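You operate a simulated robot arm through the tools that you are given. There is no shell and no other tool.

The job below is to be done with a simulated two-armed robot. You get a single attempt, and the scene is never put back.

TASK
Strip the brown block and brush the chips off it.
Fine: open the clamp, bush to the drip tray, bolt to the rack's empty hole, brush back. Set down upright: red block brush. What is to be rubbed or washed off counts as gone when no trace of it is left.

Only the result counts: the job must be done as asked and must still hold three seconds after the hand-in. Knocking over, shifting, dropping, spilling or breaking anything else fails it.

THE ROBOT
Two 7-joint arms with fingered hands on one trunk that stands fixed in place. Base frame: the origin is at the foot of the trunk, x ahead of it, y to its left, z up. Lengths are in mm, angles in degrees, forces in N, time in s.
The left shoulder is at [80, 241, 1342], the right one opposite. With the tool pointing down near the work surface each hand reaches from about 320 to 960 mm from the base axis, measured 20 degrees to its own side. Payload 4.9 kg a hand.
The TCP of each hand is the grasp point between the finger pads, 32 mm short of the fingertips. In the tool frame z runs along the fingers and y along their closing line. The gripper opens to 200 mm; its body begins 89 mm behind the TCP. The gripper is a hand of 4 fingers: y runs from the thumb to the fingers, the wrist lies at [0, 0, -267] in the tool frame, and closing takes about 1.5 s.
Orientation is that of the tool frame in the base frame, as a unit quaternion [w, x, y, z]. With the fingers straight down and closing along the base's y, the tool's x points along the base's -x, its y along +y and its z along -z.

THE INTERFACE
- The arms move only by the tool drive_tool. It takes "left_motion", "right_motion" or both (then of equal length, played together; a hand with none holds still); each is a list of rows, each a list of 2 entries, a list of its own where there are three numbers: the shift along the tool's x, y, z in mm, then the turn, a rotation vector about the tool's x, y, z in degrees. In form: [[[dx, dy, dz], [rx, ry, rz]], ...]. A call has 1 to 20 rows; each row is the pose to reach, as a shift and turn from the pose commanded when the call began, along the tool's axes at that moment. "left_claw" and "right_claw" are, for a hand that has rows, the gripper command, from -1 (fully open) to 1 (shut), values between in proportion, set as the call begins (left out, the last holds). Rows are played at 5 a second. More than 50 mm and 8.6 degrees between two rows, or a gripper value outside its range, and nothing of the call is played. A pose out of reach is approached as far as the arm can. The call stops where the force on the tool passes 40 N (or 10 N more than at its start, if that is more) or the arm is blocked; 0.2 s more then pass. The fingers move at their own pace (about 72 mm/s each) and stop on an object; they squeeze with about 22 N. The grip force told is the motor's: it shows also when the fingers shut on nothing. Time passes only in rows, and 0.2 s behind the last, so rows that repeat a pose let the fingers close. It gives the time, the measured TCP pose, the force on the tool (base axes), the opening and the grip force at its end, in the units of the frame above (readings bear some noise), with the torque about the TCP (base axes, N m) and any sound that the robot's microphone picked up, and new pictures: "show" is both (left out), scene, wrist or none (wrist: the cameras of the hands that moved).
- Cameras (640 x 400 px; columns grow to the right, rows downward): "scene" is now at [112.9, 6.2, 1501.6]; the picture's right is [0.08, -1.00, -0.00], its down [-0.69, -0.06, -0.72] and it looks along [0.72, 0.06, -0.69] (base axes); focal length 312 px, centre (320, 200). "left" rides on the left gripper at [-69, -69, -116] in its tool frame; the picture's right is [0.71, -0.71, 0.00], its down [0.54, 0.54, -0.64] and it looks along [0.46, 0.45, 0.77] (tool axes); focal length 226 px, centre (320, 200). "right" rides on the right gripper at [69, -69, -116] in its tool frame; the picture's right is [0.71, 0.71, 0.00], its down [-0.54, 0.54, -0.64] and it looks along [-0.45, 0.45, 0.77] (tool axes); focal length 226 px, centre (320, 200). There is no depth. A picture from a camera that has moved, and an enlarged one, comes with that camera's place and axes in the base frame and with its lens.
- move_column(by): slides the trunk up (or, below 0, down) by that many mm; the arms and the scene camera ride with it, the base frame stays. It gives what a move gives, with no picture.
- curl_fingers(finger1, finger2, finger3, thumb_bend, hand): sets how far each is bent, from 0 (flat) to 1 (curled in); at 0.3 the hand is open as for a grip, at 0.7 the pads meet at the TCP. One left out holds its place. A second passes; each finger stops where it meets its share of the squeeze, and holds until it gets a number again. A gripper value or a shape takes the hand back. It gives what a move gives, with no picture; readings hold the bend of each and the force on the fingers (four entries, about 0 where the hand has none), thumb and palm.
- grasp_type(shape, hand): the hand has 4 fingers and takes this shape, open, in about a second: jaw (thumb against the fingers, like two jaws); tri (thumb and two fingers); tip (a fingertip pinch); poke (one finger out to press); point (the index stretched); flat (the hand flat); cup (the hand cupped); fist (a fist). The gripper value then closes the fingers along that shape, each until it touches; the sizes above hold for jaw. It gives what a move gives, with no picture.
- turn_head(pan, tilt): turns the head with the scene camera to pan (to the left, within 86 degrees either way) and tilt (down, from -29 to 69), counted from straight ahead of the robot. It gives what a move gives, and a new picture of the scene camera.
- inspect(camera, box): a new picture of the part [left, top, right, bottom] of that camera's present view, enlarged. It takes no simulated time.
- finish_job(): hands the job in; it is judged then, once.

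Nothing tells you positions but the pictures and the camera data. Unless the task says otherwise, let go and move clear before handing in.

The tools are called after "Emit:" by a JSON object that holds its "method" and its "body". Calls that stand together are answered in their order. drive_tool: Moves the arms, as the interface text tells. Its arguments: {"type":"object","properties":{"left_motion":{"type":"array","items":{"type":"array"}},"left_claw":{"type":"number"},"right_motion":{"type":"array","items":{"type":"array"}},"right_claw":{"type":"number"},"show":{"type":"string","enum":["both","scene","wrist","none"]}},"required":[]} The other tools are called the same way: move_column (by) moves the trunk up or down; grasp_type (shape, hand) gives the hand a shape; curl_fingers (finger1, finger2, finger3, thumb_bend, hand) moves the fingers one by one; turn_head (pan, tilt) turns the head that bears the scene camera; inspect (camera, box) takes an enlarged picture of a part of a camera's view; finish_job () hands the job in.

At the start:

```text
t: 0.0
left_eef_pos: [746.5, 321.4, 1128.5]
left_ee_rot: [-0.001, -0.001, 1.0, 0.0]
left_contact_force: [0.4, 0.0, -0.2]
left_wrist_torque: [-0.03, 0.0, 0.0]
left_finger_gap: 199.9
left_finger_force: 0.1
left_shape: jaw
left_bend: [0.3, 0.3, 0.3, 0.3]
left_finger forces: [0.0, 0.1, 0.0, 0.0, 0.0, 0.0]
right_eef_pos: [743.5, -322.6, 1097.8]
right_ee_rot: [-0.001, 0.0, 1.0, 0.001]
right_contact_force: [0.1, 0.0, 0.2]
right_wrist_torque: [-0.01, -0.01, -0.01]
right_finger_gap: 199.9
right_finger_force: 0.0
right_shape: jaw
right_bend: [0.3, 0.3, 0.3, 0.3]
right_finger forces: [0.0, 0.0, 0.1, 0.1, 0.1, 0.0]
trunk travel left (down, up): [-250.0, 590.0]
head pan, tilt (commanded): [4.7, 43.7]
```

scene: 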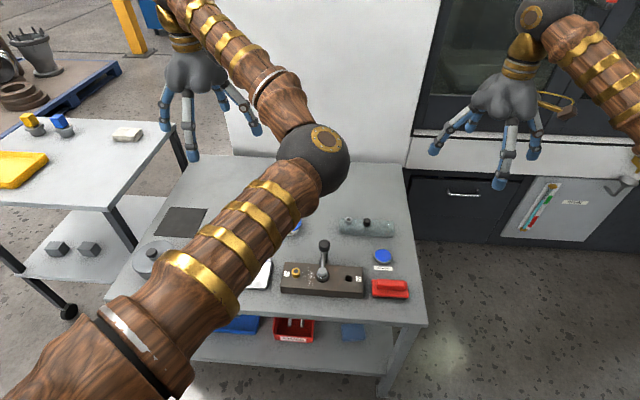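
right: 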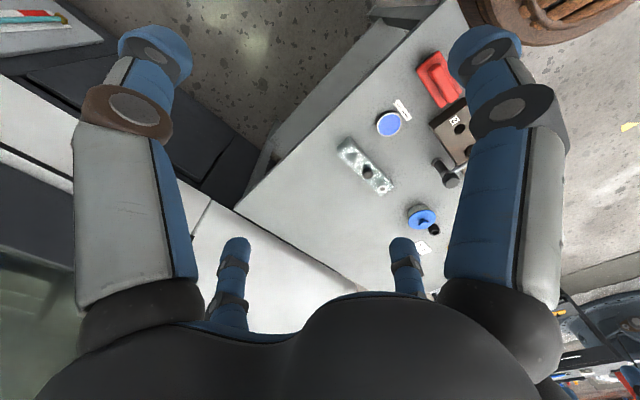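
left: 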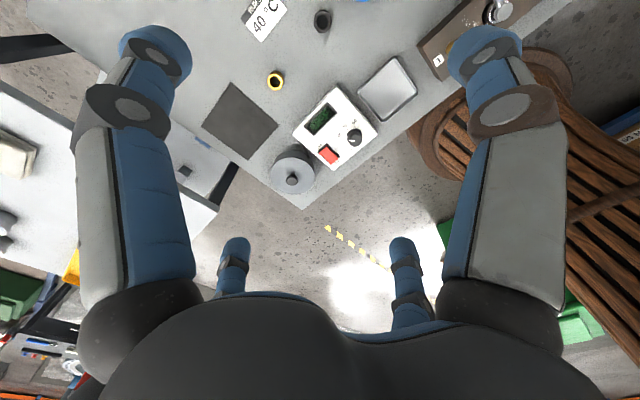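

I see a workbench with a brown fixture block (lever clamp, bush, an empty hole), a red block brush, blue discs, a heater-like device and a tray. The left arm hides part of the bench, so I'll take enlarged views first.

Emit:
{"method": "inspect", "body": {"camera": "scene", "box": [240, 200, 430, 320]}}

Emit:
{"method": "inspect", "body": {"camera": "right", "box": [320, 40, 520, 260]}}

Emit:
{"method": "inspect", "body": {"camera": "left", "box": [180, 0, 520, 212]}}

```text
3.33 times, centred on (335, 260) of scene
camera zoom: at [112.9, 6.2, 1501.6], right [0.08, -1.0, 0.0], down [-0.69, -0.06, -0.72], along [0.72, 0.06, -0.69], focal length 1040 px, centre (270, 0)
```

zoom: 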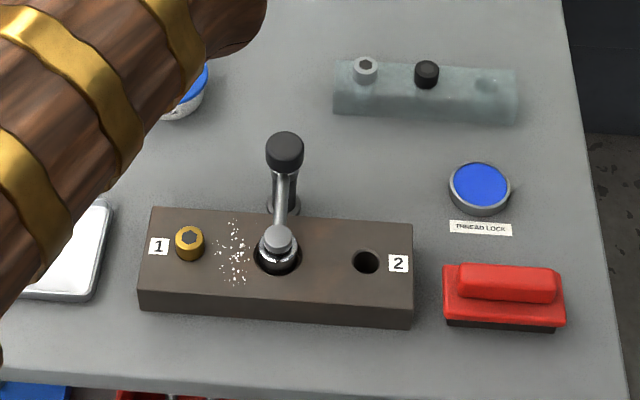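

```text
1.82 times, centred on (420, 150) of right
camera zoom: at [674.6, -391.1, 1214.3], right [-0.71, 0.71, 0.0], down [0.54, 0.54, 0.64], along [0.45, 0.45, -0.77], focal length 411 px, centre (138, 291)
```

zoom: 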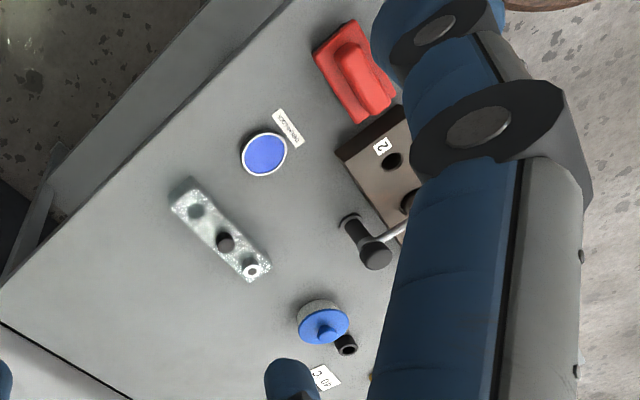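

```text
1.88 times, centred on (350, 106) of left
camera zoom: at [815.4, 250.6, 1245.4], right [-0.71, -0.71, 0.0], down [-0.54, 0.54, 0.64], along [-0.46, 0.45, -0.77], focal length 426 px, centre (264, 377)
```

zoom: 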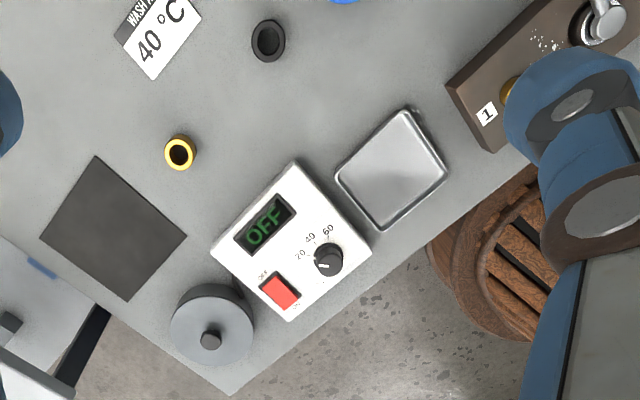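

The brown block carries a gold item at "1", a lever clamp over a central bore and an empty hole "2"; the rack behind has one empty hole. I'll zoom in tighter to identify the bush, the bolt and the clamp.

Emit:
{"method": "inspect", "body": {"camera": "scene", "box": [275, 230, 371, 305]}}

Emit:
{"method": "inspect", "body": {"camera": "scene", "box": [330, 205, 410, 255]}}

Emit:
{"method": "inspect", "body": {"camera": "left", "box": [340, 0, 520, 112]}}

Emit:
{"method": "inspect", "body": {"camera": "right", "box": [390, 60, 480, 180]}}

```text
5.33 times, centred on (323, 268) of scene
camera zoom: at [112.9, 6.2, 1501.6], right [0.08, -1.0, 0.0], down [-0.69, -0.06, -0.72], along [0.72, 0.06, -0.69], focal length 1664 px, centre (304, -160)
```

zoom: 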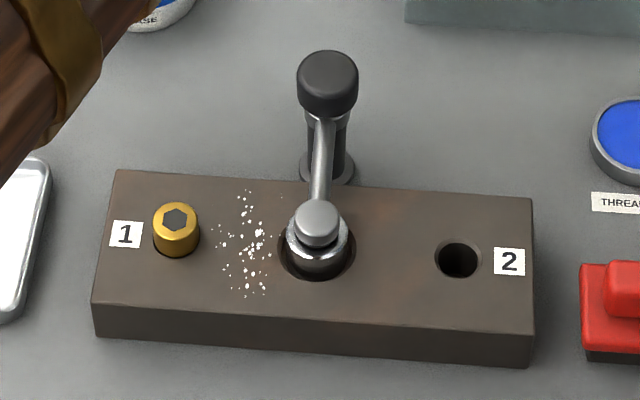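

```text
8.00 times, centred on (370, 230) of scene
camera zoom: at [112.9, 6.2, 1501.6], right [0.08, -1.0, 0.0], down [-0.69, -0.06, -0.72], along [0.72, 0.06, -0.69], focal length 2497 px, centre (-80, -40)
```

zoom: 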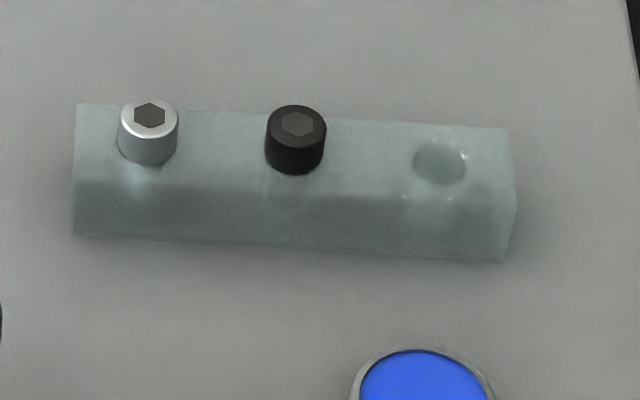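

```text
3.56 times, centred on (430, 56) of left
camera zoom: at [815.4, 250.6, 1245.4], right [-0.71, -0.71, 0.0], down [-0.54, 0.54, 0.64], along [-0.46, 0.45, -0.77], focal length 804 px, centre (-71, 712)
```

zoom: 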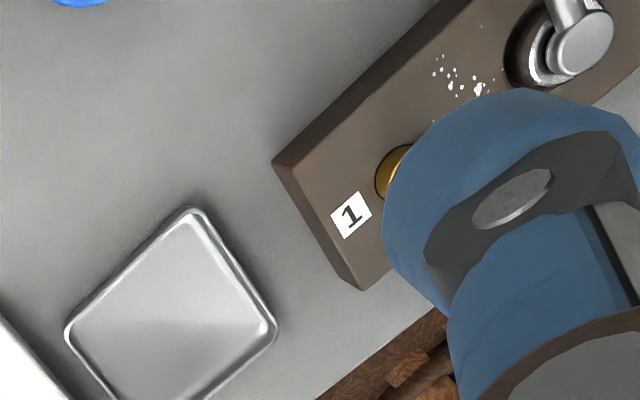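

```text
3.33 times, centred on (435, 120) of right
camera zoom: at [674.6, -391.1, 1214.3], right [-0.71, 0.71, 0.0], down [0.54, 0.54, 0.64], along [0.45, 0.45, -0.77], focal length 754 px, centre (-63, 467)
```

zoom: 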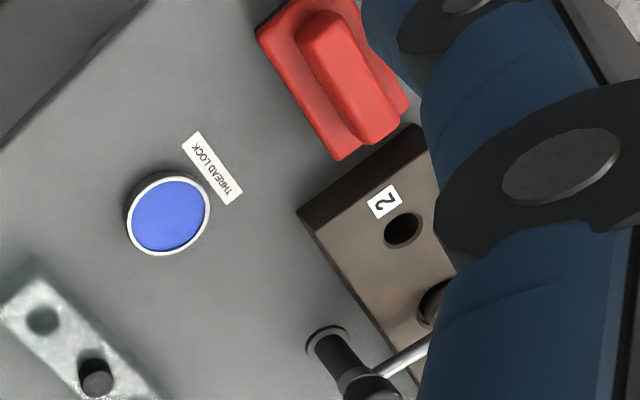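

The bush sits under a swing-clamp foot in the central bore (about x 603, y 39), the gold hex bolt at "1" (about 602, 114), and the bench top is near z 692. I'll look around for anything else that could be called a drip tray.

Emit:
{"method": "turn_head", "body": {"pan": 35, "tilt": 50}}

Emit:
{"method": "turn_head", "body": {"pan": 0, "tilt": 60}}

```text
t: 0.9
left_eef_pos: [747.2, 321.2, 1128.7]
left_ee_rot: [0.0, 0.001, 1.0, 0.0]
left_contact_force: [0.2, 0.0, -0.5]
left_wrist_torque: [-0.01, 0.01, -0.01]
left_finger_gap: 199.9
left_finger_force: 0.1
left_shape: jaw
left_bend: [0.3, 0.3, 0.3, 0.3]
left_finger forces: [0.0, 0.1, 0.0, 0.0, 0.1, 0.0]
right_eef_pos: [744.3, -322.7, 1097.2]
right_ee_rot: [0.001, 0.001, 1.0, -0.002]
right_contact_force: [0.3, 0.2, 0.7]
right_wrist_torque: [0.03, 0.04, 0.0]
right_finger_gap: 199.8
right_finger_force: 0.1
right_shape: jaw
right_bend: [0.3, 0.3, 0.3, 0.3]
right_finger forces: [0.1, 0.0, 0.0, 0.1, 0.0, 0.1]
trunk travel left (down, up): [-250.0, 590.0]
head pan, tilt (commanded): [35.0, 50.0]
camera scene: at [94.0, 43.6, 1492.9], right [0.57, -0.82, 0.0], down [-0.63, -0.44, -0.64], along [0.53, 0.37, -0.77], focal length 312 px, centre (320, 200)
```

scene: 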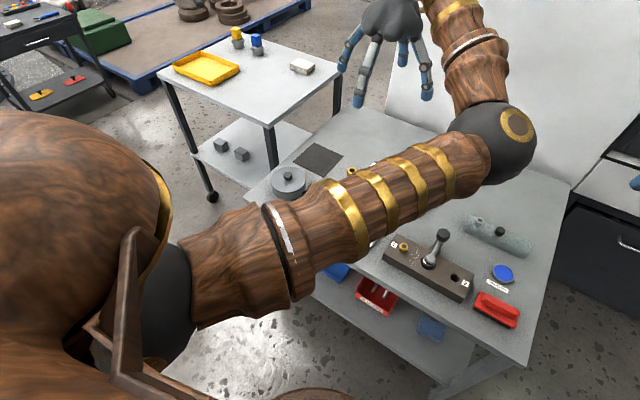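

```text
t: 2.0
left_eef_pos: [746.9, 321.2, 1129.0]
left_ee_rot: [0.0, 0.0, 1.0, 0.0]
left_contact_force: [-0.8, -0.4, -0.2]
left_wrist_torque: [0.03, 0.0, -0.01]
left_finger_gap: 199.8
left_finger_force: 0.1
left_shape: jaw
left_bend: [0.3, 0.3, 0.3, 0.3]
left_finger forces: [0.0, 0.1, 0.0, 0.0, 0.0, 0.1]
right_eef_pos: [743.9, -323.4, 1096.3]
right_ee_rot: [0.0, 0.0, 1.0, 0.0]
right_contact_force: [-0.3, 0.1, -0.6]
right_wrist_torque: [-0.01, 0.0, 0.0]
right_finger_gap: 199.9
right_finger_force: 0.1
right_shape: jaw
right_bend: [0.3, 0.3, 0.3, 0.3]
right_finger forces: [0.1, 0.1, 0.0, 0.0, 0.1, 0.1]
trunk travel left (down, up): [-250.0, 590.0]
head pan, tilt (commanded): [0.0, 60.0]
camera scene: at [97.5, -0.5, 1480.4], right [0.0, -1.0, 0.0], down [-0.87, 0.0, -0.5], along [0.5, 0.0, -0.87], focal length 312 px, centre (320, 200)
```

scene: 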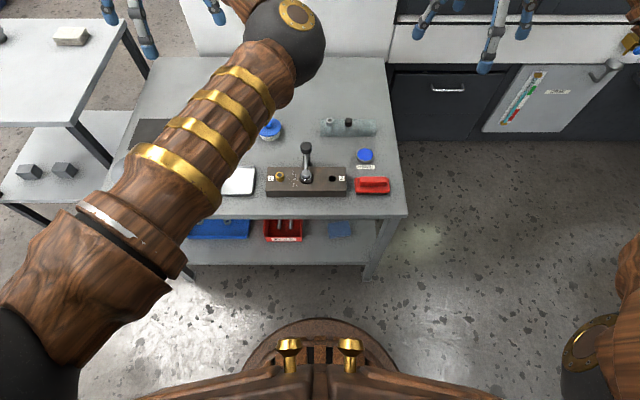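

The silver tray is next to the block on the left; below the bench are blue and red bins. I'll read the labels.

Emit:
{"method": "inspect", "body": {"camera": "scene", "box": [180, 160, 280, 250]}}

Emit:
{"method": "inspect", "body": {"camera": "scene", "box": [250, 130, 400, 245]}}

Emit:
{"method": "inspect", "body": {"camera": "left", "box": [340, 40, 440, 140]}}

```text
4.44 times, centred on (230, 205) of scene
camera zoom: at [97.5, -0.5, 1480.4], right [0.0, -1.0, 0.0], down [-0.87, 0.0, -0.5], along [0.5, 0.0, -0.87], focal length 1387 px, centre (720, 178)
```

zoom: 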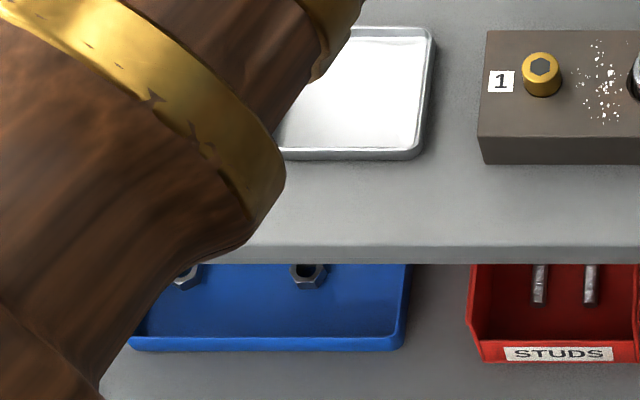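

```text
3.48 times, centred on (325, 188) of scene
camera zoom: at [97.5, -0.5, 1480.4], right [0.0, -1.0, 0.0], down [-0.87, 0.0, -0.5], along [0.5, 0.0, -0.87], focal length 1086 px, centre (303, 244)
```

zoom: 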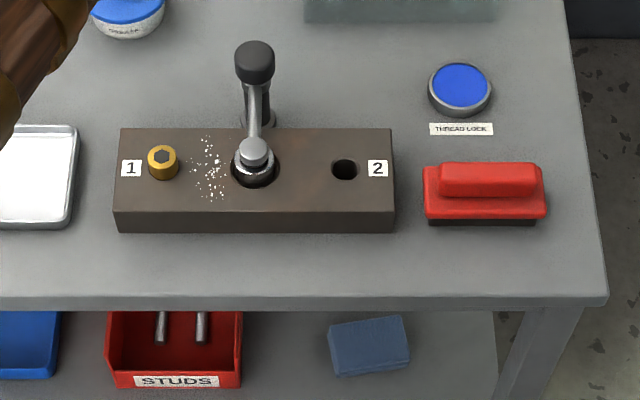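

```text
4.00 times, centred on (390, 90) of left
camera zoom: at [815.4, 250.6, 1245.4], right [-0.71, -0.71, 0.0], down [-0.54, 0.54, 0.64], along [-0.46, 0.45, -0.77], focal length 904 px, centre (40, 640)
```

zoom: 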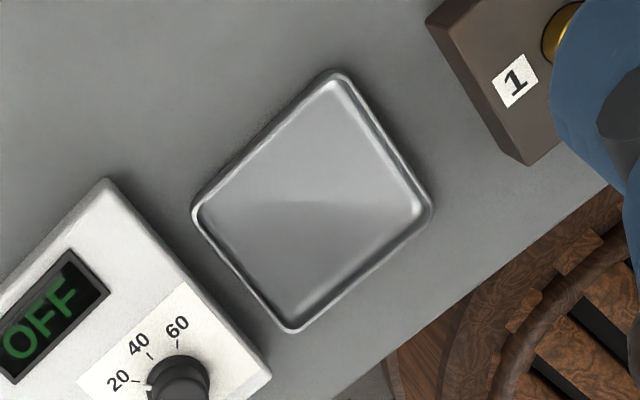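

The drip tray must be the silver tray just left of the block (about 612, 234). I'll pull the left arm back out of the view, and tilt the right hand to look at the clamp from the side to see how it opens.

Emit:
{"method": "drive_tool", "body": {"left_motion": [[[31, 19, 0], [0, 0, 0]], [[62, 38, 0], [0, 0, 0]], [[94, 56, 0], [0, 0, 0]], [[125, 75, 0], [0, 0, 0]], [[156, 94, 0], [0, 0, 0]], [[188, 113, 0], [0, 0, 0]], [[219, 131, 0], [0, 0, 0]], [[250, 150, 0], [0, 0, 0]]], "right_motion": [[[15, 15, 20], [-5, 0, 0]], [[31, 31, 41], [-10, 0, 0]], [[46, 46, 62], [-15, 0, 0]], [[62, 62, 83], [-20, 0, 0]], [[77, 77, 104], [-25, 0, 0]], [[93, 93, 125], [-30, 0, 0]], [[108, 108, 146], [-35, 0, 0]], [[124, 123, 167], [-40, 0, 0]]]}}

```text
t: 3.8
left_eef_pos: [494.4, 472.3, 1127.8]
left_ee_rot: [0.0, 0.001, 1.0, -0.001]
left_contact_force: [-0.6, 0.3, 0.2]
left_wrist_torque: [-0.03, -0.02, -0.01]
left_finger_gap: 199.9
left_finger_force: 0.1
left_shape: jaw
left_bend: [0.3, 0.3, 0.3, 0.3]
left_finger forces: [0.1, 0.0, 0.0, 0.0, 0.1, 0.0]
right_eef_pos: [620.4, -199.7, 931.6]
right_ee_rot: [0.001, 0.0, 0.939, 0.343]
right_contact_force: [0.5, -0.2, 0.1]
right_wrist_torque: [-0.02, 0.0, -0.01]
right_finger_gap: 199.8
right_finger_force: 0.0
right_shape: jaw
right_bend: [0.3, 0.3, 0.3, 0.3]
right_finger forces: [0.0, 0.0, 0.1, 0.0, 0.0, 0.1]
trunk travel left (down, up): [-250.0, 590.0]
head pan, tilt (commanded): [0.0, 60.0]
camera scene: at [96.5, 0.9, 1480.6], right [0.0, -1.0, 0.0], down [-0.87, 0.0, -0.5], along [0.5, 0.0, -0.87], focal length 312 px, centre (320, 200)
camera right: at [549.5, -325.3, 976.9], right [-0.71, 0.54, 0.45], down [0.54, 0.0, 0.84], along [0.46, 0.84, -0.29], focal length 226 px, centre (320, 200)
camera left: at [563.7, 401.4, 1245.5], right [-0.71, -0.71, 0.0], down [-0.54, 0.54, 0.64], along [-0.45, 0.45, -0.77], focal length 226 px, centre (320, 200)
```

scene: 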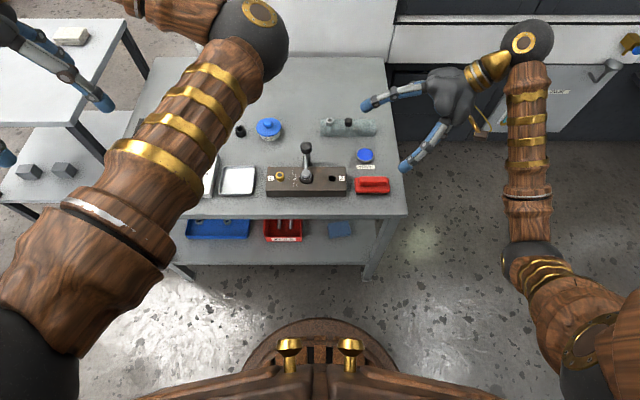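
right: 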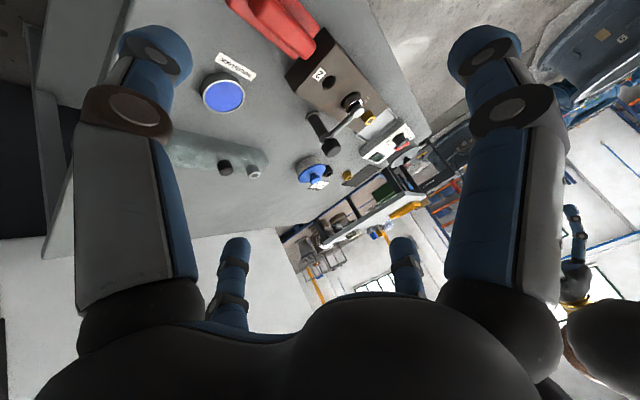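
left: 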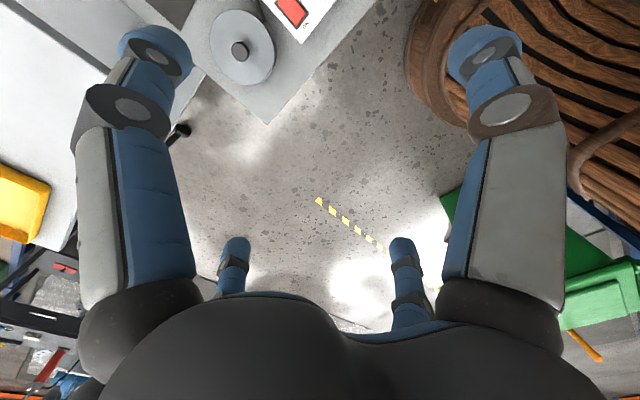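

Emit:
{"method": "inspect", "body": {"camera": "right", "box": [280, 60, 420, 180]}}

Emit:
{"method": "inspect", "body": {"camera": "scene", "box": [255, 135, 355, 200]}}

Emit:
{"method": "inspect", "body": {"camera": "right", "box": [190, 0, 350, 110]}}

```text
3.33 times, centred on (350, 120) of right
camera zoom: at [549.5, -325.3, 976.9], right [-0.71, 0.54, 0.45], down [0.54, 0.0, 0.84], along [0.46, 0.84, -0.29], focal length 754 px, centre (220, 467)
```

zoom: 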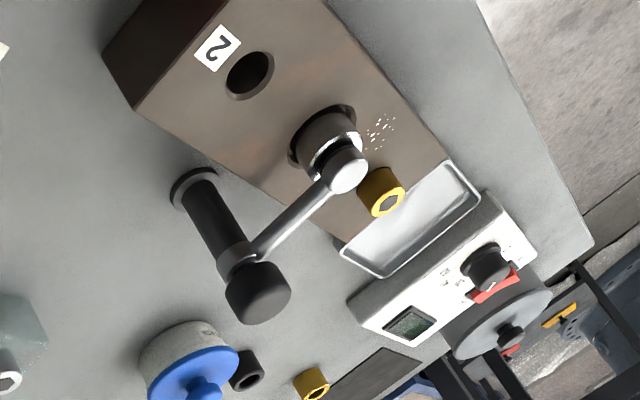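

```text
6.15 times, centred on (305, 168) of scene
camera zoom: at [96.5, 0.9, 1480.6], right [0.0, -1.0, 0.0], down [-0.87, 0.0, -0.5], along [0.5, 0.0, -0.87], focal length 1920 px, centre (412, 400)
```

zoom: 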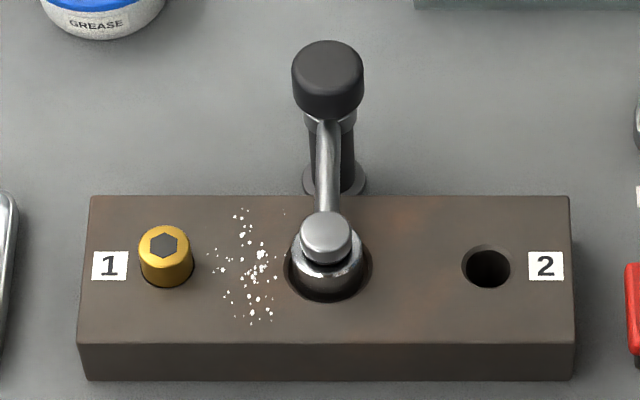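

```text
3.64 times, centred on (270, 55) of right
camera zoom: at [549.5, -325.3, 976.9], right [-0.71, 0.54, 0.45], down [0.54, 0.0, 0.84], along [0.46, 0.84, -0.29], focal length 822 px, centre (502, 727)
```

zoom: 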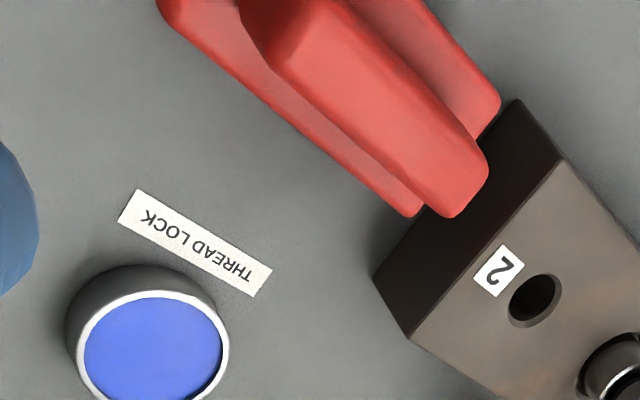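

The clamp is a swing type: a black post behind the block (about 676, 40) with a knob on top, and a silver arm whose foot presses on the steel bush. I'll test the hand shapes in the air to learn how the four fingers sit, starting with the pushing finger on the right hand.

Emit:
{"method": "grasp_type", "body": {"shape": "poke", "hand": "right"}}

Emit:
{"method": "grasp_type", "body": {"shape": "tip", "hand": "left"}}

Emit:
{"method": "inspect", "body": {"camera": "right", "box": [0, 0, 640, 400]}}

Emit:
{"method": "inspect", "body": {"camera": "left", "box": [0, 0, 640, 400]}}

```text
t: 4.7
left_eef_pos: [496.1, 470.1, 1127.3]
left_ee_rot: [0.0, -0.001, 1.0, 0.0]
left_contact_force: [0.3, 1.2, 0.7]
left_wrist_torque: [-0.01, 0.0, -0.02]
left_finger_gap: 200.1
left_finger_force: 0.1
left_shape: jaw
left_bend: [0.3, 0.3, 0.3, 0.3]
left_finger forces: [0.0, 0.1, 0.1, 0.0, 0.0, 0.0]
right_eef_pos: [621.1, -199.6, 931.1]
right_ee_rot: [0.001, 0.0, 0.94, 0.342]
right_contact_force: [-1.1, -0.1, -0.9]
right_wrist_torque: [-0.02, -0.01, 0.05]
right_finger_gap: 0.3
right_finger_force: 0.0
right_shape: poke
right_bend: [1.0, 1.0, 1.0, 0.81]
right_finger forces: [0.1, 0.1, 0.0, 0.0, 0.0, 0.0]
trunk travel left (down, up): [-250.0, 590.0]
head pan, tilt (commanded): [0.0, 60.0]
```

```text
t: 5.6
left_eef_pos: [496.0, 469.7, 1129.7]
left_ee_rot: [0.001, 0.0, 1.0, 0.0]
left_contact_force: [0.0, 0.5, 0.2]
left_wrist_torque: [0.0, 0.02, 0.01]
left_finger_gap: 199.9
left_finger_force: 0.1
left_shape: tip
left_bend: [0.16, 0.3, 0.16, 0.3]
left_finger forces: [0.0, 0.0, 0.0, 0.1, 0.1, 0.0]
right_eef_pos: [620.1, -199.8, 930.2]
right_ee_rot: [0.0, 0.0, 0.94, 0.342]
right_contact_force: [0.5, -0.7, 0.7]
right_wrist_torque: [0.02, -0.01, -0.02]
right_finger_gap: 0.0
right_finger_force: 0.1
right_shape: poke
right_bend: [1.0, 1.0, 1.0, 0.81]
right_finger forces: [0.0, 0.0, 0.1, 0.0, 0.0, 0.0]
trunk travel left (down, up): [-250.0, 590.0]
head pan, tilt (commanded): [0.0, 60.0]
```

```text
1.00 times, centred on (320, 200) of right (not enlarged: the box is as wide or as high as the picture)
camera zoom: at [550.4, -326.2, 976.4], right [-0.71, 0.54, 0.45], down [0.54, 0.0, 0.84], along [0.45, 0.84, -0.3], focal length 226 px, centre (320, 200)
```

zoom: 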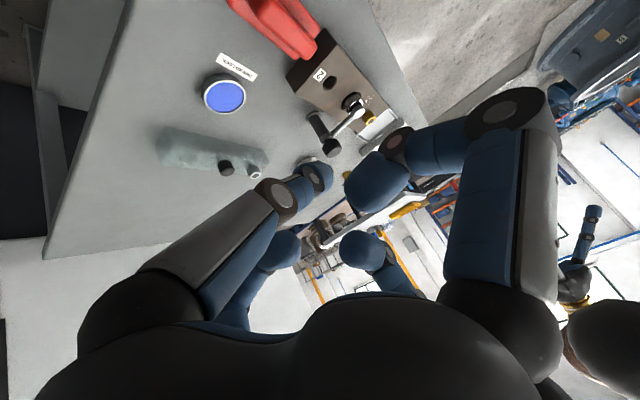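

```text
1.00 times, centred on (320, 200) of left (not enlarged: the box is as wide or as high as the picture)
camera zoom: at [565.0, 400.1, 1245.3], right [-0.71, -0.71, 0.0], down [-0.54, 0.54, 0.64], along [-0.46, 0.45, -0.77], focal length 226 px, centre (320, 200)
```

zoom: 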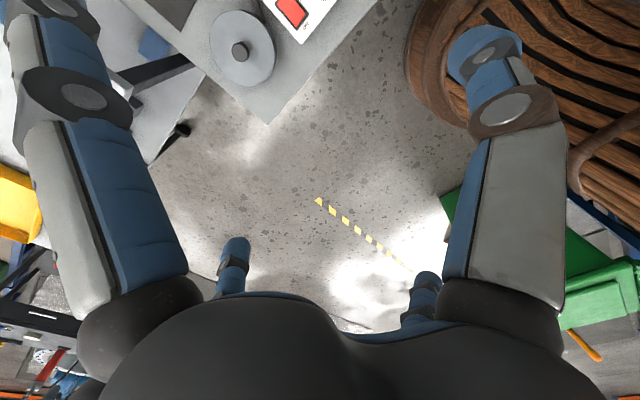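

The hand has four fingers set at ±x and ±y of the tool. I'll close the right in jaw and the left in tip to see both closed forms before getting near the bench.

Emit:
{"method": "grasp_type", "body": {"shape": "jaw", "hand": "right"}}

Emit:
{"method": "drive_tool", "body": {"left_motion": [[[0, 0, 0], [0, 0, 0]], [[0, 0, 0], [0, 0, 0]], [[0, 0, 0], [0, 0, 0]], [[0, 0, 0], [0, 0, 0]], [[0, 0, 0], [0, 0, 0]], [[0, 0, 0], [0, 0, 0]], [[0, 0, 0], [0, 0, 0]], [[0, 0, 0], [0, 0, 0]]], "right_motion": [[[0, 0, 0], [0, 0, 0]], [[0, 0, 0], [0, 0, 0]], [[0, 0, 0], [0, 0, 0]], [[0, 0, 0], [0, 0, 0]], [[0, 0, 0], [0, 0, 0]], [[0, 0, 0], [0, 0, 0]], [[0, 0, 0], [0, 0, 0]], [[0, 0, 0], [0, 0, 0]]], "left_claw": 1, "right_claw": 1}}

```text
t: 6.5
left_eef_pos: [496.6, 471.1, 1128.3]
left_ee_rot: [-0.001, 0.001, 1.0, 0.0]
left_contact_force: [0.3, -0.3, 0.2]
left_wrist_torque: [0.0, -0.01, -0.01]
left_finger_gap: 200.0
left_finger_force: 0.0
left_shape: tip
left_bend: [0.16, 0.3, 0.16, 0.3]
left_finger forces: [0.0, 0.1, 0.0, 0.0, 0.0, 0.0]
right_eef_pos: [619.6, -199.7, 931.6]
right_ee_rot: [0.0, 0.0, 0.94, 0.342]
right_contact_force: [0.7, 1.0, -0.4]
right_wrist_torque: [0.02, -0.03, 0.02]
right_finger_gap: 199.9
right_finger_force: 0.0
right_shape: jaw
right_bend: [0.3, 0.3, 0.3, 0.3]
right_finger forces: [0.0, 0.0, 0.0, 0.0, 0.0, 0.1]
trunk travel left (down, up): [-250.0, 590.0]
head pan, tilt (commanded): [0.0, 60.0]
```

```text
t: 8.3
left_eef_pos: [496.2, 470.4, 1129.2]
left_ee_rot: [0.0, 0.0, 1.0, 0.0]
left_contact_force: [-0.4, 0.2, 0.8]
left_wrist_torque: [0.01, 0.02, 0.02]
left_finger_gap: 0.1
left_finger_force: 18.2
left_shape: tip
left_bend: [0.2, 0.7, 0.2, 0.7]
left_finger forces: [0.0, 0.0, 0.1, 0.1, 0.0, 0.0]
right_eef_pos: [619.3, -198.8, 931.5]
right_ee_rot: [0.0, 0.0, 0.94, 0.342]
right_contact_force: [-0.5, -1.1, 0.1]
right_wrist_torque: [0.0, 0.0, -0.02]
right_finger_gap: 0.0
right_finger_force: 18.5
right_shape: jaw
right_bend: [0.7, 0.7, 0.7, 0.7]
right_finger forces: [0.0, 0.0, 0.0, 0.0, 0.0, 0.0]
trunk travel left (down, up): [-250.0, 590.0]
head pan, tilt (commanded): [0.0, 60.0]
camera scene: at [97.4, -0.5, 1480.4], right [0.0, -1.0, 0.0], down [-0.87, 0.0, -0.5], along [0.5, 0.0, -0.87], focal length 312 px, centre (320, 200)
camera right: at [550.3, -326.1, 976.3], right [-0.71, 0.54, 0.45], down [0.54, 0.0, 0.84], along [0.45, 0.84, -0.29], focal length 226 px, centre (320, 200)
camera left: at [564.8, 400.2, 1245.3], right [-0.71, -0.71, 0.0], down [-0.54, 0.54, 0.64], along [-0.45, 0.45, -0.77], focal length 226 px, centre (320, 200)
```

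scene: 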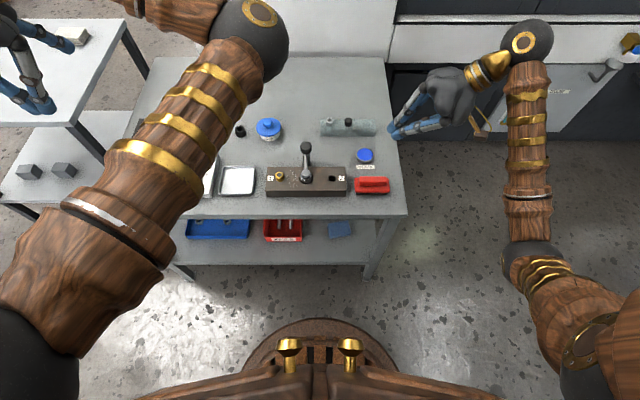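
right: 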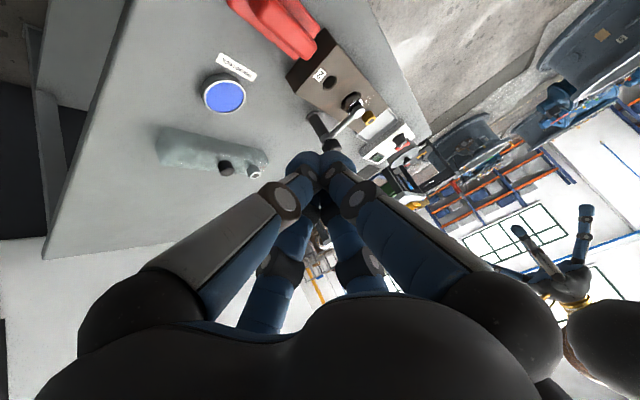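
left: 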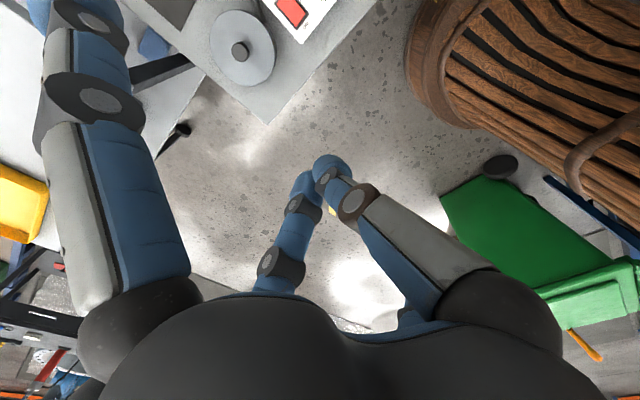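

Closed in jaw the fingers form a blunt cluster about 44 mm across, which will do as a pusher. I'll bring the right hand upright above the right side of the clamp arm, well clear.

Emit:
{"method": "drive_tool", "body": {"right_motion": [[[1, 11, 18], [5, 0, 0]], [[1, 22, 35], [10, 0, 0]], [[2, 34, 53], [15, 0, 0]], [[2, 45, 71], [20, 0, 0]], [[3, 56, 89], [25, 0, 0]], [[3, 67, 106], [30, 0, 0]], [[4, 79, 124], [35, 0, 0]], [[4, 90, 142], [40, 0, 0]]]}}

```text
t: 10.1
left_eef_pos: [495.8, 471.2, 1127.9]
left_ee_rot: [-0.002, 0.0, 1.0, -0.001]
left_contact_force: [0.3, 1.1, 0.2]
left_wrist_torque: [-0.05, 0.03, -0.01]
left_finger_gap: 0.0
left_finger_force: 22.0
left_shape: tip
left_bend: [0.29, 0.7, 0.29, 0.7]
left_finger forces: [0.1, 0.0, 0.0, 0.0, 0.0, 0.0]
right_eef_pos: [617.4, -39.2, 880.1]
right_ee_rot: [-0.001, 0.001, 1.0, -0.001]
right_contact_force: [0.2, -0.1, -0.4]
right_wrist_torque: [-0.04, -0.01, -0.01]
right_finger_gap: 0.0
right_finger_force: 21.5
right_shape: jaw
right_bend: [0.7, 0.7, 0.7, 0.7]
right_finger forces: [0.1, 0.1, 0.0, 0.0, 0.0, 0.1]
trunk travel left (down, up): [-250.0, 590.0]
head pan, tilt (commanded): [0.0, 60.0]
camera scene: at [97.8, 1.1, 1480.3], right [0.0, -1.0, 0.0], down [-0.87, 0.0, -0.5], along [0.5, 0.0, -0.87], focal length 312 px, centre (320, 200)
camera right: at [547.4, -106.6, 996.6], right [-0.71, 0.71, 0.0], down [0.54, 0.54, 0.64], along [0.46, 0.45, -0.77], focal length 226 px, centre (320, 200)
```

scene: 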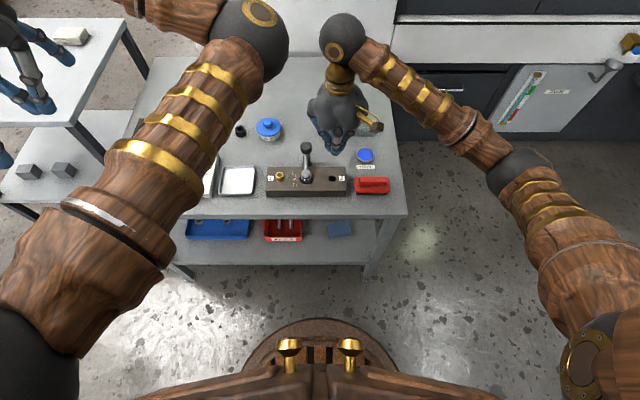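
right: 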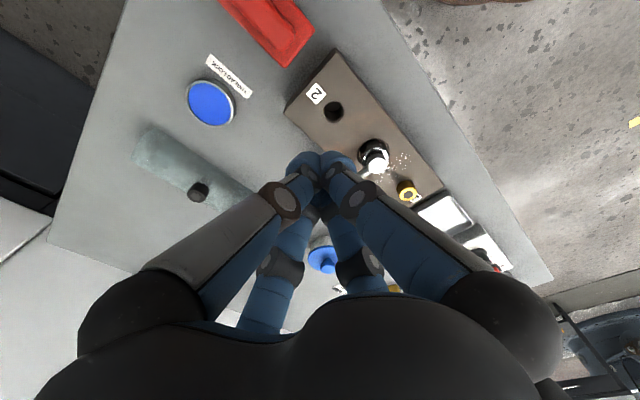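

The right hand is upright at about (617, -39, 880) and free of everything. I'll descend so the fingertips end around z 745, beside the clamp arm but above the block.

Emit:
{"method": "drive_tool", "body": {"right_motion": [[[0, 0, 35], [0, 0, 0]], [[0, 0, 65], [0, 0, 0]], [[0, 0, 85], [0, 0, 0]], [[0, 0, 95], [0, 0, 0]], [[0, 0, 103], [0, 0, 0]]]}}

Emit:
{"method": "inspect", "body": {"camera": "scene", "box": [255, 125, 385, 205]}}

Emit:
{"method": "inspect", "body": {"camera": "right", "box": [240, 20, 480, 220]}}

```text
t: 11.3
left_eef_pos: [496.2, 470.0, 1128.7]
left_ee_rot: [0.0, 0.0, 1.0, 0.0]
left_contact_force: [-0.2, -1.1, -0.1]
left_wrist_torque: [0.03, 0.01, 0.0]
left_finger_gap: 0.0
left_finger_force: 21.6
left_shape: tip
left_bend: [0.29, 0.7, 0.29, 0.7]
left_finger forces: [0.0, 0.0, 0.0, 0.1, 0.0, 0.0]
right_eef_pos: [616.0, -38.5, 774.8]
right_ee_rot: [0.0, 0.0, 1.0, 0.001]
right_contact_force: [-0.5, -0.6, 0.3]
right_wrist_torque: [0.0, 0.01, -0.02]
right_finger_gap: 0.0
right_finger_force: 22.4
right_shape: jaw
right_bend: [0.7, 0.7, 0.7, 0.7]
right_finger forces: [0.0, 0.0, 0.0, 0.1, 0.0, 0.0]
trunk travel left (down, up): [-250.0, 590.0]
head pan, tilt (commanded): [0.0, 60.0]
camera scene: at [97.3, -0.5, 1480.4], right [0.0, -1.0, 0.0], down [-0.87, 0.0, -0.5], along [0.5, 0.0, -0.87], focal length 312 px, centre (320, 200)
camera right: at [547.0, -108.0, 892.7], right [-0.71, 0.71, 0.0], down [0.54, 0.54, 0.64], along [0.45, 0.45, -0.77], focal length 226 px, centre (320, 200)
```

scene: 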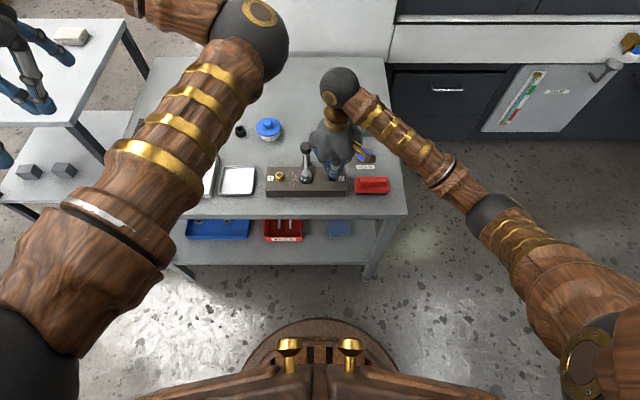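
right: 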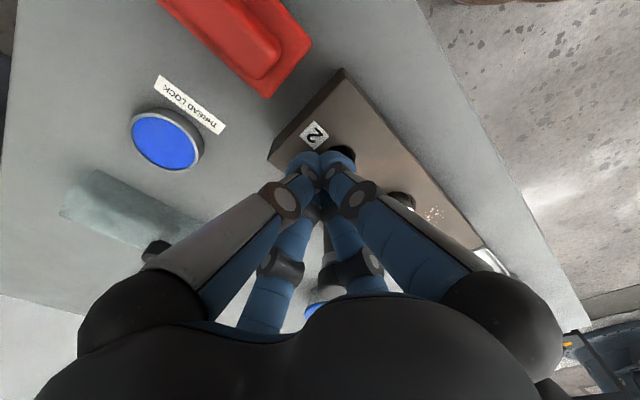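

```text
4.92 times, centred on (320, 165) of scene
camera zoom: at [97.3, -0.5, 1480.4], right [0.0, -1.0, 0.0], down [-0.87, 0.0, -0.5], along [0.5, 0.0, -0.87], focal length 1536 px, centre (320, 372)
```

zoom: 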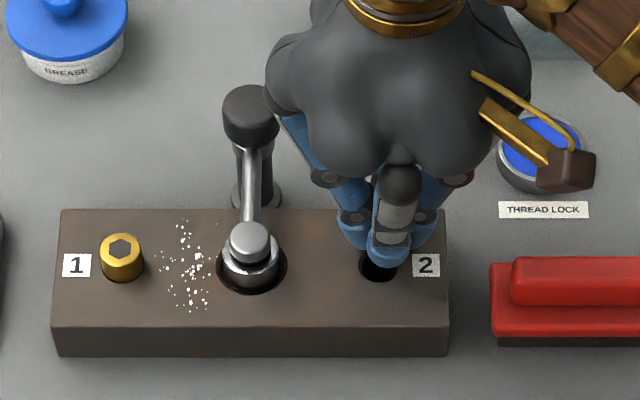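

```text
2.00 times, centred on (360, 120) of right
camera zoom: at [547.0, -108.0, 892.7], right [-0.71, 0.71, 0.0], down [0.54, 0.54, 0.64], along [0.45, 0.45, -0.77], focal length 452 px, centre (240, 360)
```

zoom: 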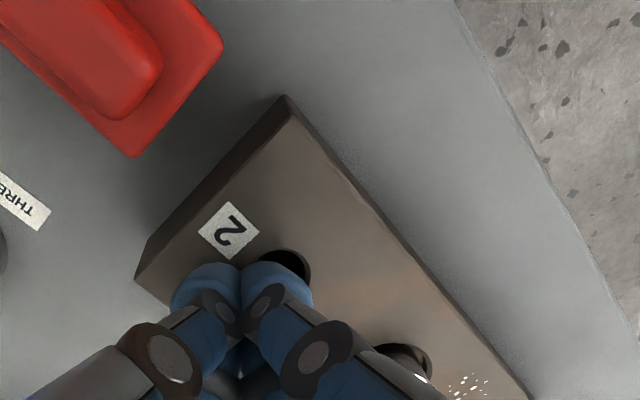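

The fingertips are beside the clamp arm, about 12 mm above the block. I'll push the foot gently toward the left (+y), watching the force to learn whether it swings that way.

Emit:
{"method": "drive_tool", "body": {"right_motion": [[[8, 18.5, 0], [0, 0, 0]], [[14, 33.5, 0], [0, 0, 0]], [[14, 40.5, 0], [0, 0, 0]], [[15, 45.5, 0], [0, 0, 0]], [[17, 50.5, 0], [0, 0, 0]], [[18, 55.5, 0], [0, 0, 0]], [[19, 59.5, 0], [0, 0, 0]]]}}

Emit:
{"method": "inspect", "body": {"camera": "scene", "box": [255, 125, 385, 205]}}

```text
t: 12.9
left_eef_pos: [494.9, 468.0, 1129.8]
left_ee_rot: [0.001, 0.0, 1.0, 0.001]
left_contact_force: [0.3, -0.1, -0.9]
left_wrist_torque: [-0.01, 0.0, -0.02]
left_finger_gap: 0.0
left_finger_force: 22.3
left_shape: tip
left_bend: [0.29, 0.7, 0.29, 0.7]
left_finger forces: [0.0, 0.1, 0.0, 0.0, 0.0, 0.0]
right_eef_pos: [598.0, 17.0, 777.5]
right_ee_rot: [0.0, 0.002, 1.0, 0.0]
right_contact_force: [6.0, -36.2, 9.7]
right_wrist_torque: [-0.22, -0.11, -0.15]
right_finger_gap: 0.0
right_finger_force: 21.8
right_shape: jaw
right_bend: [0.7, 0.7, 0.7, 0.7]
right_finger forces: [0.0, 108.5, 0.0, 0.1, 0.0, 0.1]
trunk travel left (down, up): [-250.0, 590.0]
head pan, tilt (commanded): [0.0, 60.0]
camera scene: at [97.2, -5.2, 1480.5], right [0.0, -1.0, 0.0], down [-0.87, 0.0, -0.5], along [0.5, 0.0, -0.87], focal length 312 px, centre (320, 200)
camera right: at [528.0, -51.3, 894.1], right [-0.7, 0.71, 0.0], down [0.54, 0.54, 0.64], along [0.46, 0.45, -0.77], focal length 226 px, centre (320, 200)
```

scene: 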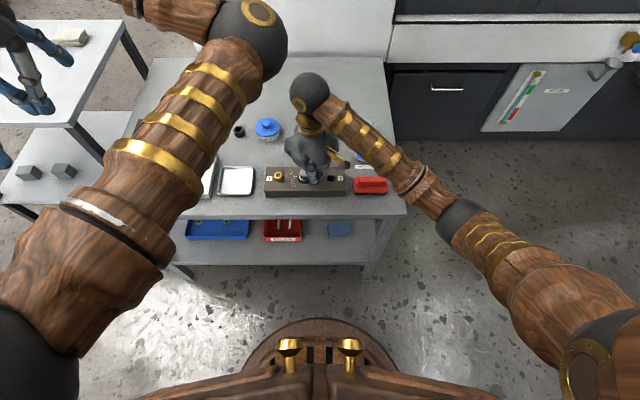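
right: 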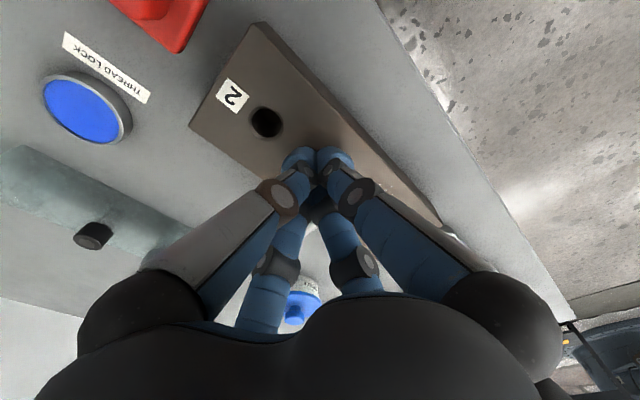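

```text
4.92 times, centred on (320, 165) of scene
camera zoom: at [97.2, -5.2, 1480.5], right [0.0, -1.0, 0.0], down [-0.87, 0.0, -0.5], along [0.5, 0.0, -0.87], focal length 1536 px, centre (320, 372)
```

zoom: 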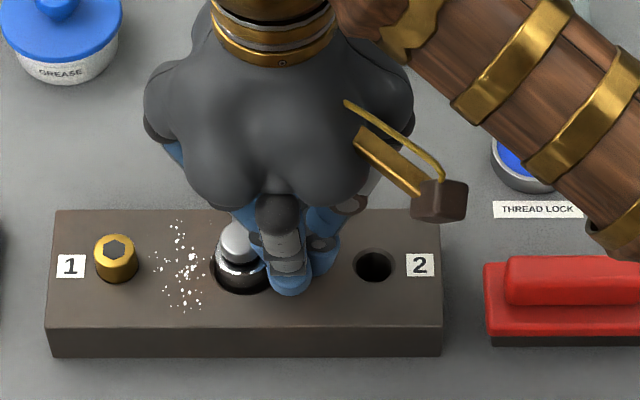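

The arm did not give toward +y (36 N with no motion), so I back off. I'll lift over the arm and try swinging it the other way, toward −y.

Emit:
{"method": "drive_tool", "body": {"right_motion": [[[0, -10, 0], [0, 0, 0]], [[0, -25, 0], [0, 0, 0]], [[0, -25, -35], [0, 0, 0]], [[0, -25, -75], [0, 0, 0]], [[0, -25, -95], [0, 0, 0]]], "show": "scene"}}

Emit:
{"method": "inspect", "body": {"camera": "scene", "box": [255, 125, 385, 205]}}

```text
t: 14.1
left_eef_pos: [495.1, 470.5, 1128.9]
left_ee_rot: [0.0, 0.0, 1.0, -0.001]
left_contact_force: [1.1, 0.6, -0.3]
left_wrist_torque: [0.03, -0.02, -0.01]
left_finger_gap: 0.1
left_finger_force: 21.8
left_shape: tip
left_bend: [0.29, 0.7, 0.29, 0.7]
left_finger forces: [0.0, 0.0, 0.0, 0.0, 0.0, 0.0]
right_eef_pos: [595.9, -4.6, 872.0]
right_ee_rot: [-0.001, 0.0, 1.0, 0.001]
right_contact_force: [0.4, -0.7, 0.1]
right_wrist_torque: [-0.04, 0.0, 0.03]
right_finger_gap: 0.2
right_finger_force: 21.6
right_shape: jaw
right_bend: [0.7, 0.7, 0.7, 0.7]
right_finger forces: [0.1, 0.1, 0.1, 0.1, 0.1, 0.0]
trunk travel left (down, up): [-250.0, 590.0]
head pan, tilt (commanded): [0.0, 60.0]
camera scene: at [97.3, -0.6, 1480.3], right [0.0, -1.0, 0.0], down [-0.87, 0.0, -0.5], along [0.5, 0.0, -0.87], focal length 312 px, centre (320, 200)
```

scene: 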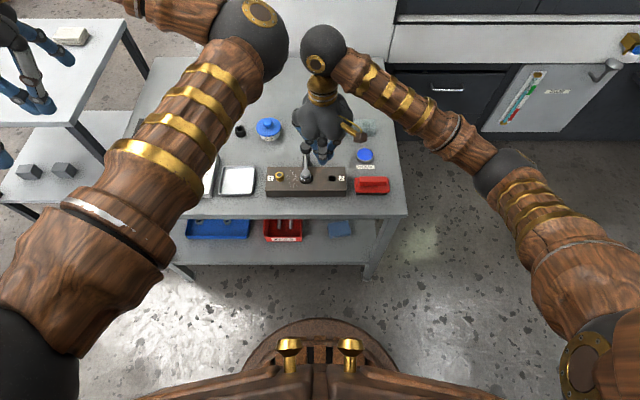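

```text
4.92 times, centred on (320, 165) of scene
camera zoom: at [97.3, -0.6, 1480.3], right [0.0, -1.0, 0.0], down [-0.87, 0.0, -0.5], along [0.5, 0.0, -0.87], focal length 1536 px, centre (320, 372)
```

zoom: 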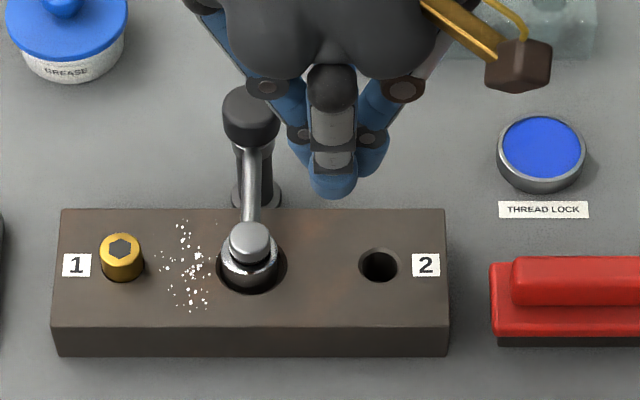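

The clamp is unchanged. I'll move the closed hand over to the left side of the arm (625, 76), between arm and bolt, and go down there.

Emit:
{"method": "drive_tool", "body": {"right_motion": [[[-14, 40, 0], [0, 0, 0]], [[-29, 80.6, 0], [0, 0, 0]], [[-29, 80.6, 35], [0, 0, 0]], [[-29, 80.6, 65], [0, 0, 0]], [[-29, 80.6, 85], [0, 0, 0]], [[-29, 80.6, 96], [0, 0, 0]]], "show": "scene"}}

Emit:
{"method": "inspect", "body": {"camera": "scene", "box": [255, 125, 385, 205]}}

Emit:
{"method": "inspect", "body": {"camera": "right", "box": [220, 60, 460, 260]}}

```text
t: 15.5
left_eef_pos: [495.4, 470.6, 1128.4]
left_ee_rot: [0.0, 0.001, 1.0, 0.0]
left_contact_force: [0.0, 0.1, -0.1]
left_wrist_torque: [0.01, -0.02, 0.02]
left_finger_gap: 0.0
left_finger_force: 22.3
left_shape: tip
left_bend: [0.29, 0.7, 0.29, 0.7]
left_finger forces: [0.0, 0.0, 0.0, 0.1, 0.0, 0.1]
right_eef_pos: [626.0, 75.6, 774.4]
right_ee_rot: [0.0, 0.0, 1.0, 0.0]
right_contact_force: [-0.2, 0.4, 0.9]
right_wrist_torque: [-0.02, 0.0, 0.01]
right_finger_gap: 0.0
right_finger_force: 22.0
right_shape: jaw
right_bend: [0.7, 0.7, 0.7, 0.7]
right_finger forces: [0.0, 0.1, 0.0, 0.0, 0.1, 0.0]
trunk travel left (down, up): [-250.0, 590.0]
head pan, tilt (commanded): [0.0, 60.0]
camera scene: at [97.5, -0.5, 1480.4], right [0.0, -1.0, 0.0], down [-0.87, 0.0, -0.5], along [0.5, 0.0, -0.87], focal length 312 px, centre (320, 200)
```

scene: 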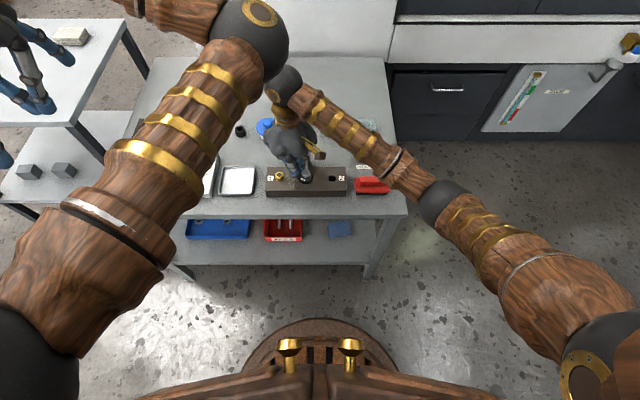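

```text
4.92 times, centred on (320, 165) of scene
camera zoom: at [97.5, -0.5, 1480.4], right [0.0, -1.0, 0.0], down [-0.87, 0.0, -0.5], along [0.5, 0.0, -0.87], focal length 1536 px, centre (320, 372)
```

zoom: 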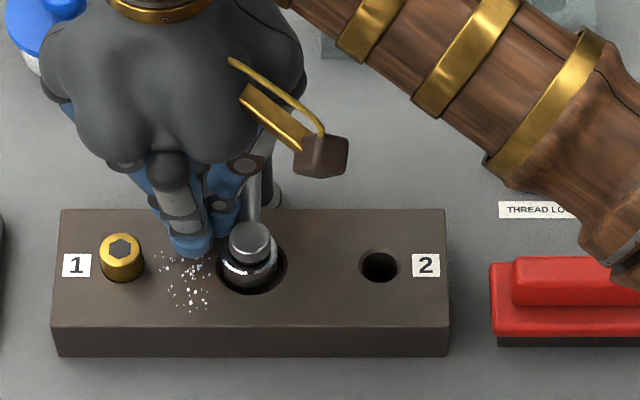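

```text
2.00 times, centred on (340, 160) of right
camera zoom: at [556.3, 7.3, 891.8], right [-0.71, 0.71, 0.0], down [0.54, 0.54, 0.64], along [0.45, 0.46, -0.77], focal length 452 px, centre (280, 280)
```

zoom: 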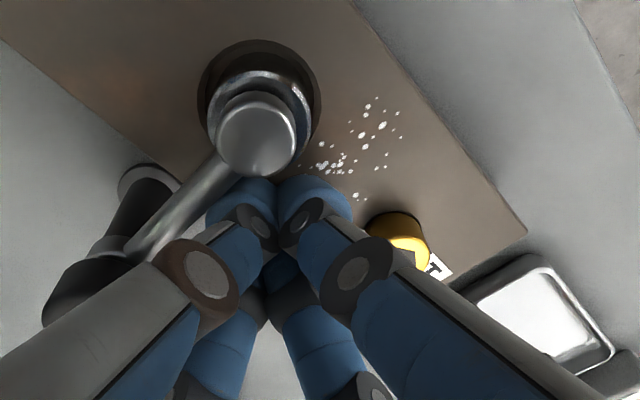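

The cluster sits between arm and bolt with room on both sides. Now I push gently toward −y.

Emit:
{"method": "drive_tool", "body": {"right_motion": [[[0, -5, 0], [0, 0, 0]], [[1, -10, 0], [0, 0, 0]], [[2, -14, 0], [0, 0, 0]], [[4, -18, 0], [0, 0, 0]], [[5, -23, 0], [0, 0, 0]], [[6, -28, 0], [0, 0, 0]]], "show": "scene"}}

Emit:
{"method": "inspect", "body": {"camera": "right", "box": [220, 60, 460, 260]}}

```text
t: 16.9
left_eef_pos: [495.7, 471.0, 1128.7]
left_ee_rot: [0.0, 0.0, 1.0, -0.001]
left_contact_force: [0.5, -0.9, 0.1]
left_wrist_torque: [0.0, 0.0, -0.02]
left_finger_gap: 0.0
left_finger_force: 21.6
left_shape: tip
left_bend: [0.29, 0.7, 0.29, 0.7]
left_finger forces: [0.0, 0.0, 0.0, 0.0, 0.0, 0.0]
right_eef_pos: [620.9, 48.4, 776.6]
right_ee_rot: [0.001, 0.0, 1.0, 0.0]
right_contact_force: [6.4, 14.9, 9.2]
right_wrist_torque: [0.32, -0.21, -0.11]
right_finger_gap: 0.0
right_finger_force: 21.5
right_shape: jaw
right_bend: [0.7, 0.7, 0.7, 0.7]
right_finger forces: [0.0, 0.0, 2.9, 0.1, 0.1, 0.0]
trunk travel left (down, up): [-250.0, 590.0]
head pan, tilt (commanded): [0.0, 60.0]
camera scene: at [97.3, 1.4, 1480.5], right [0.0, -1.0, 0.0], down [-0.87, 0.0, -0.5], along [0.5, 0.0, -0.87], focal length 312 px, centre (320, 200)
```

scene: 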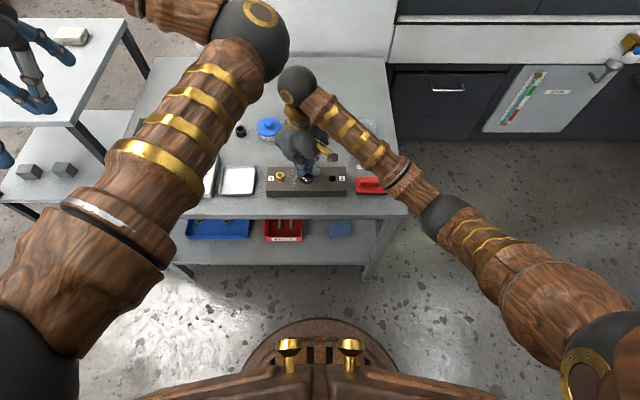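

```text
2.00 times, centred on (340, 160) of right
camera zoom: at [550.5, -20.1, 893.3], right [-0.71, 0.71, 0.0], down [0.54, 0.54, 0.64], along [0.46, 0.45, -0.77], focal length 452 px, centre (280, 280)
```

zoom: 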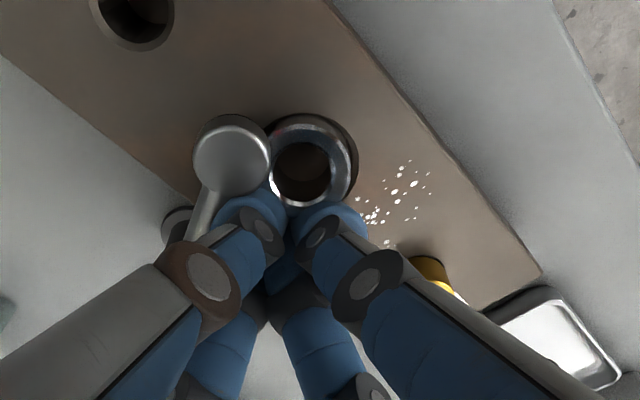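

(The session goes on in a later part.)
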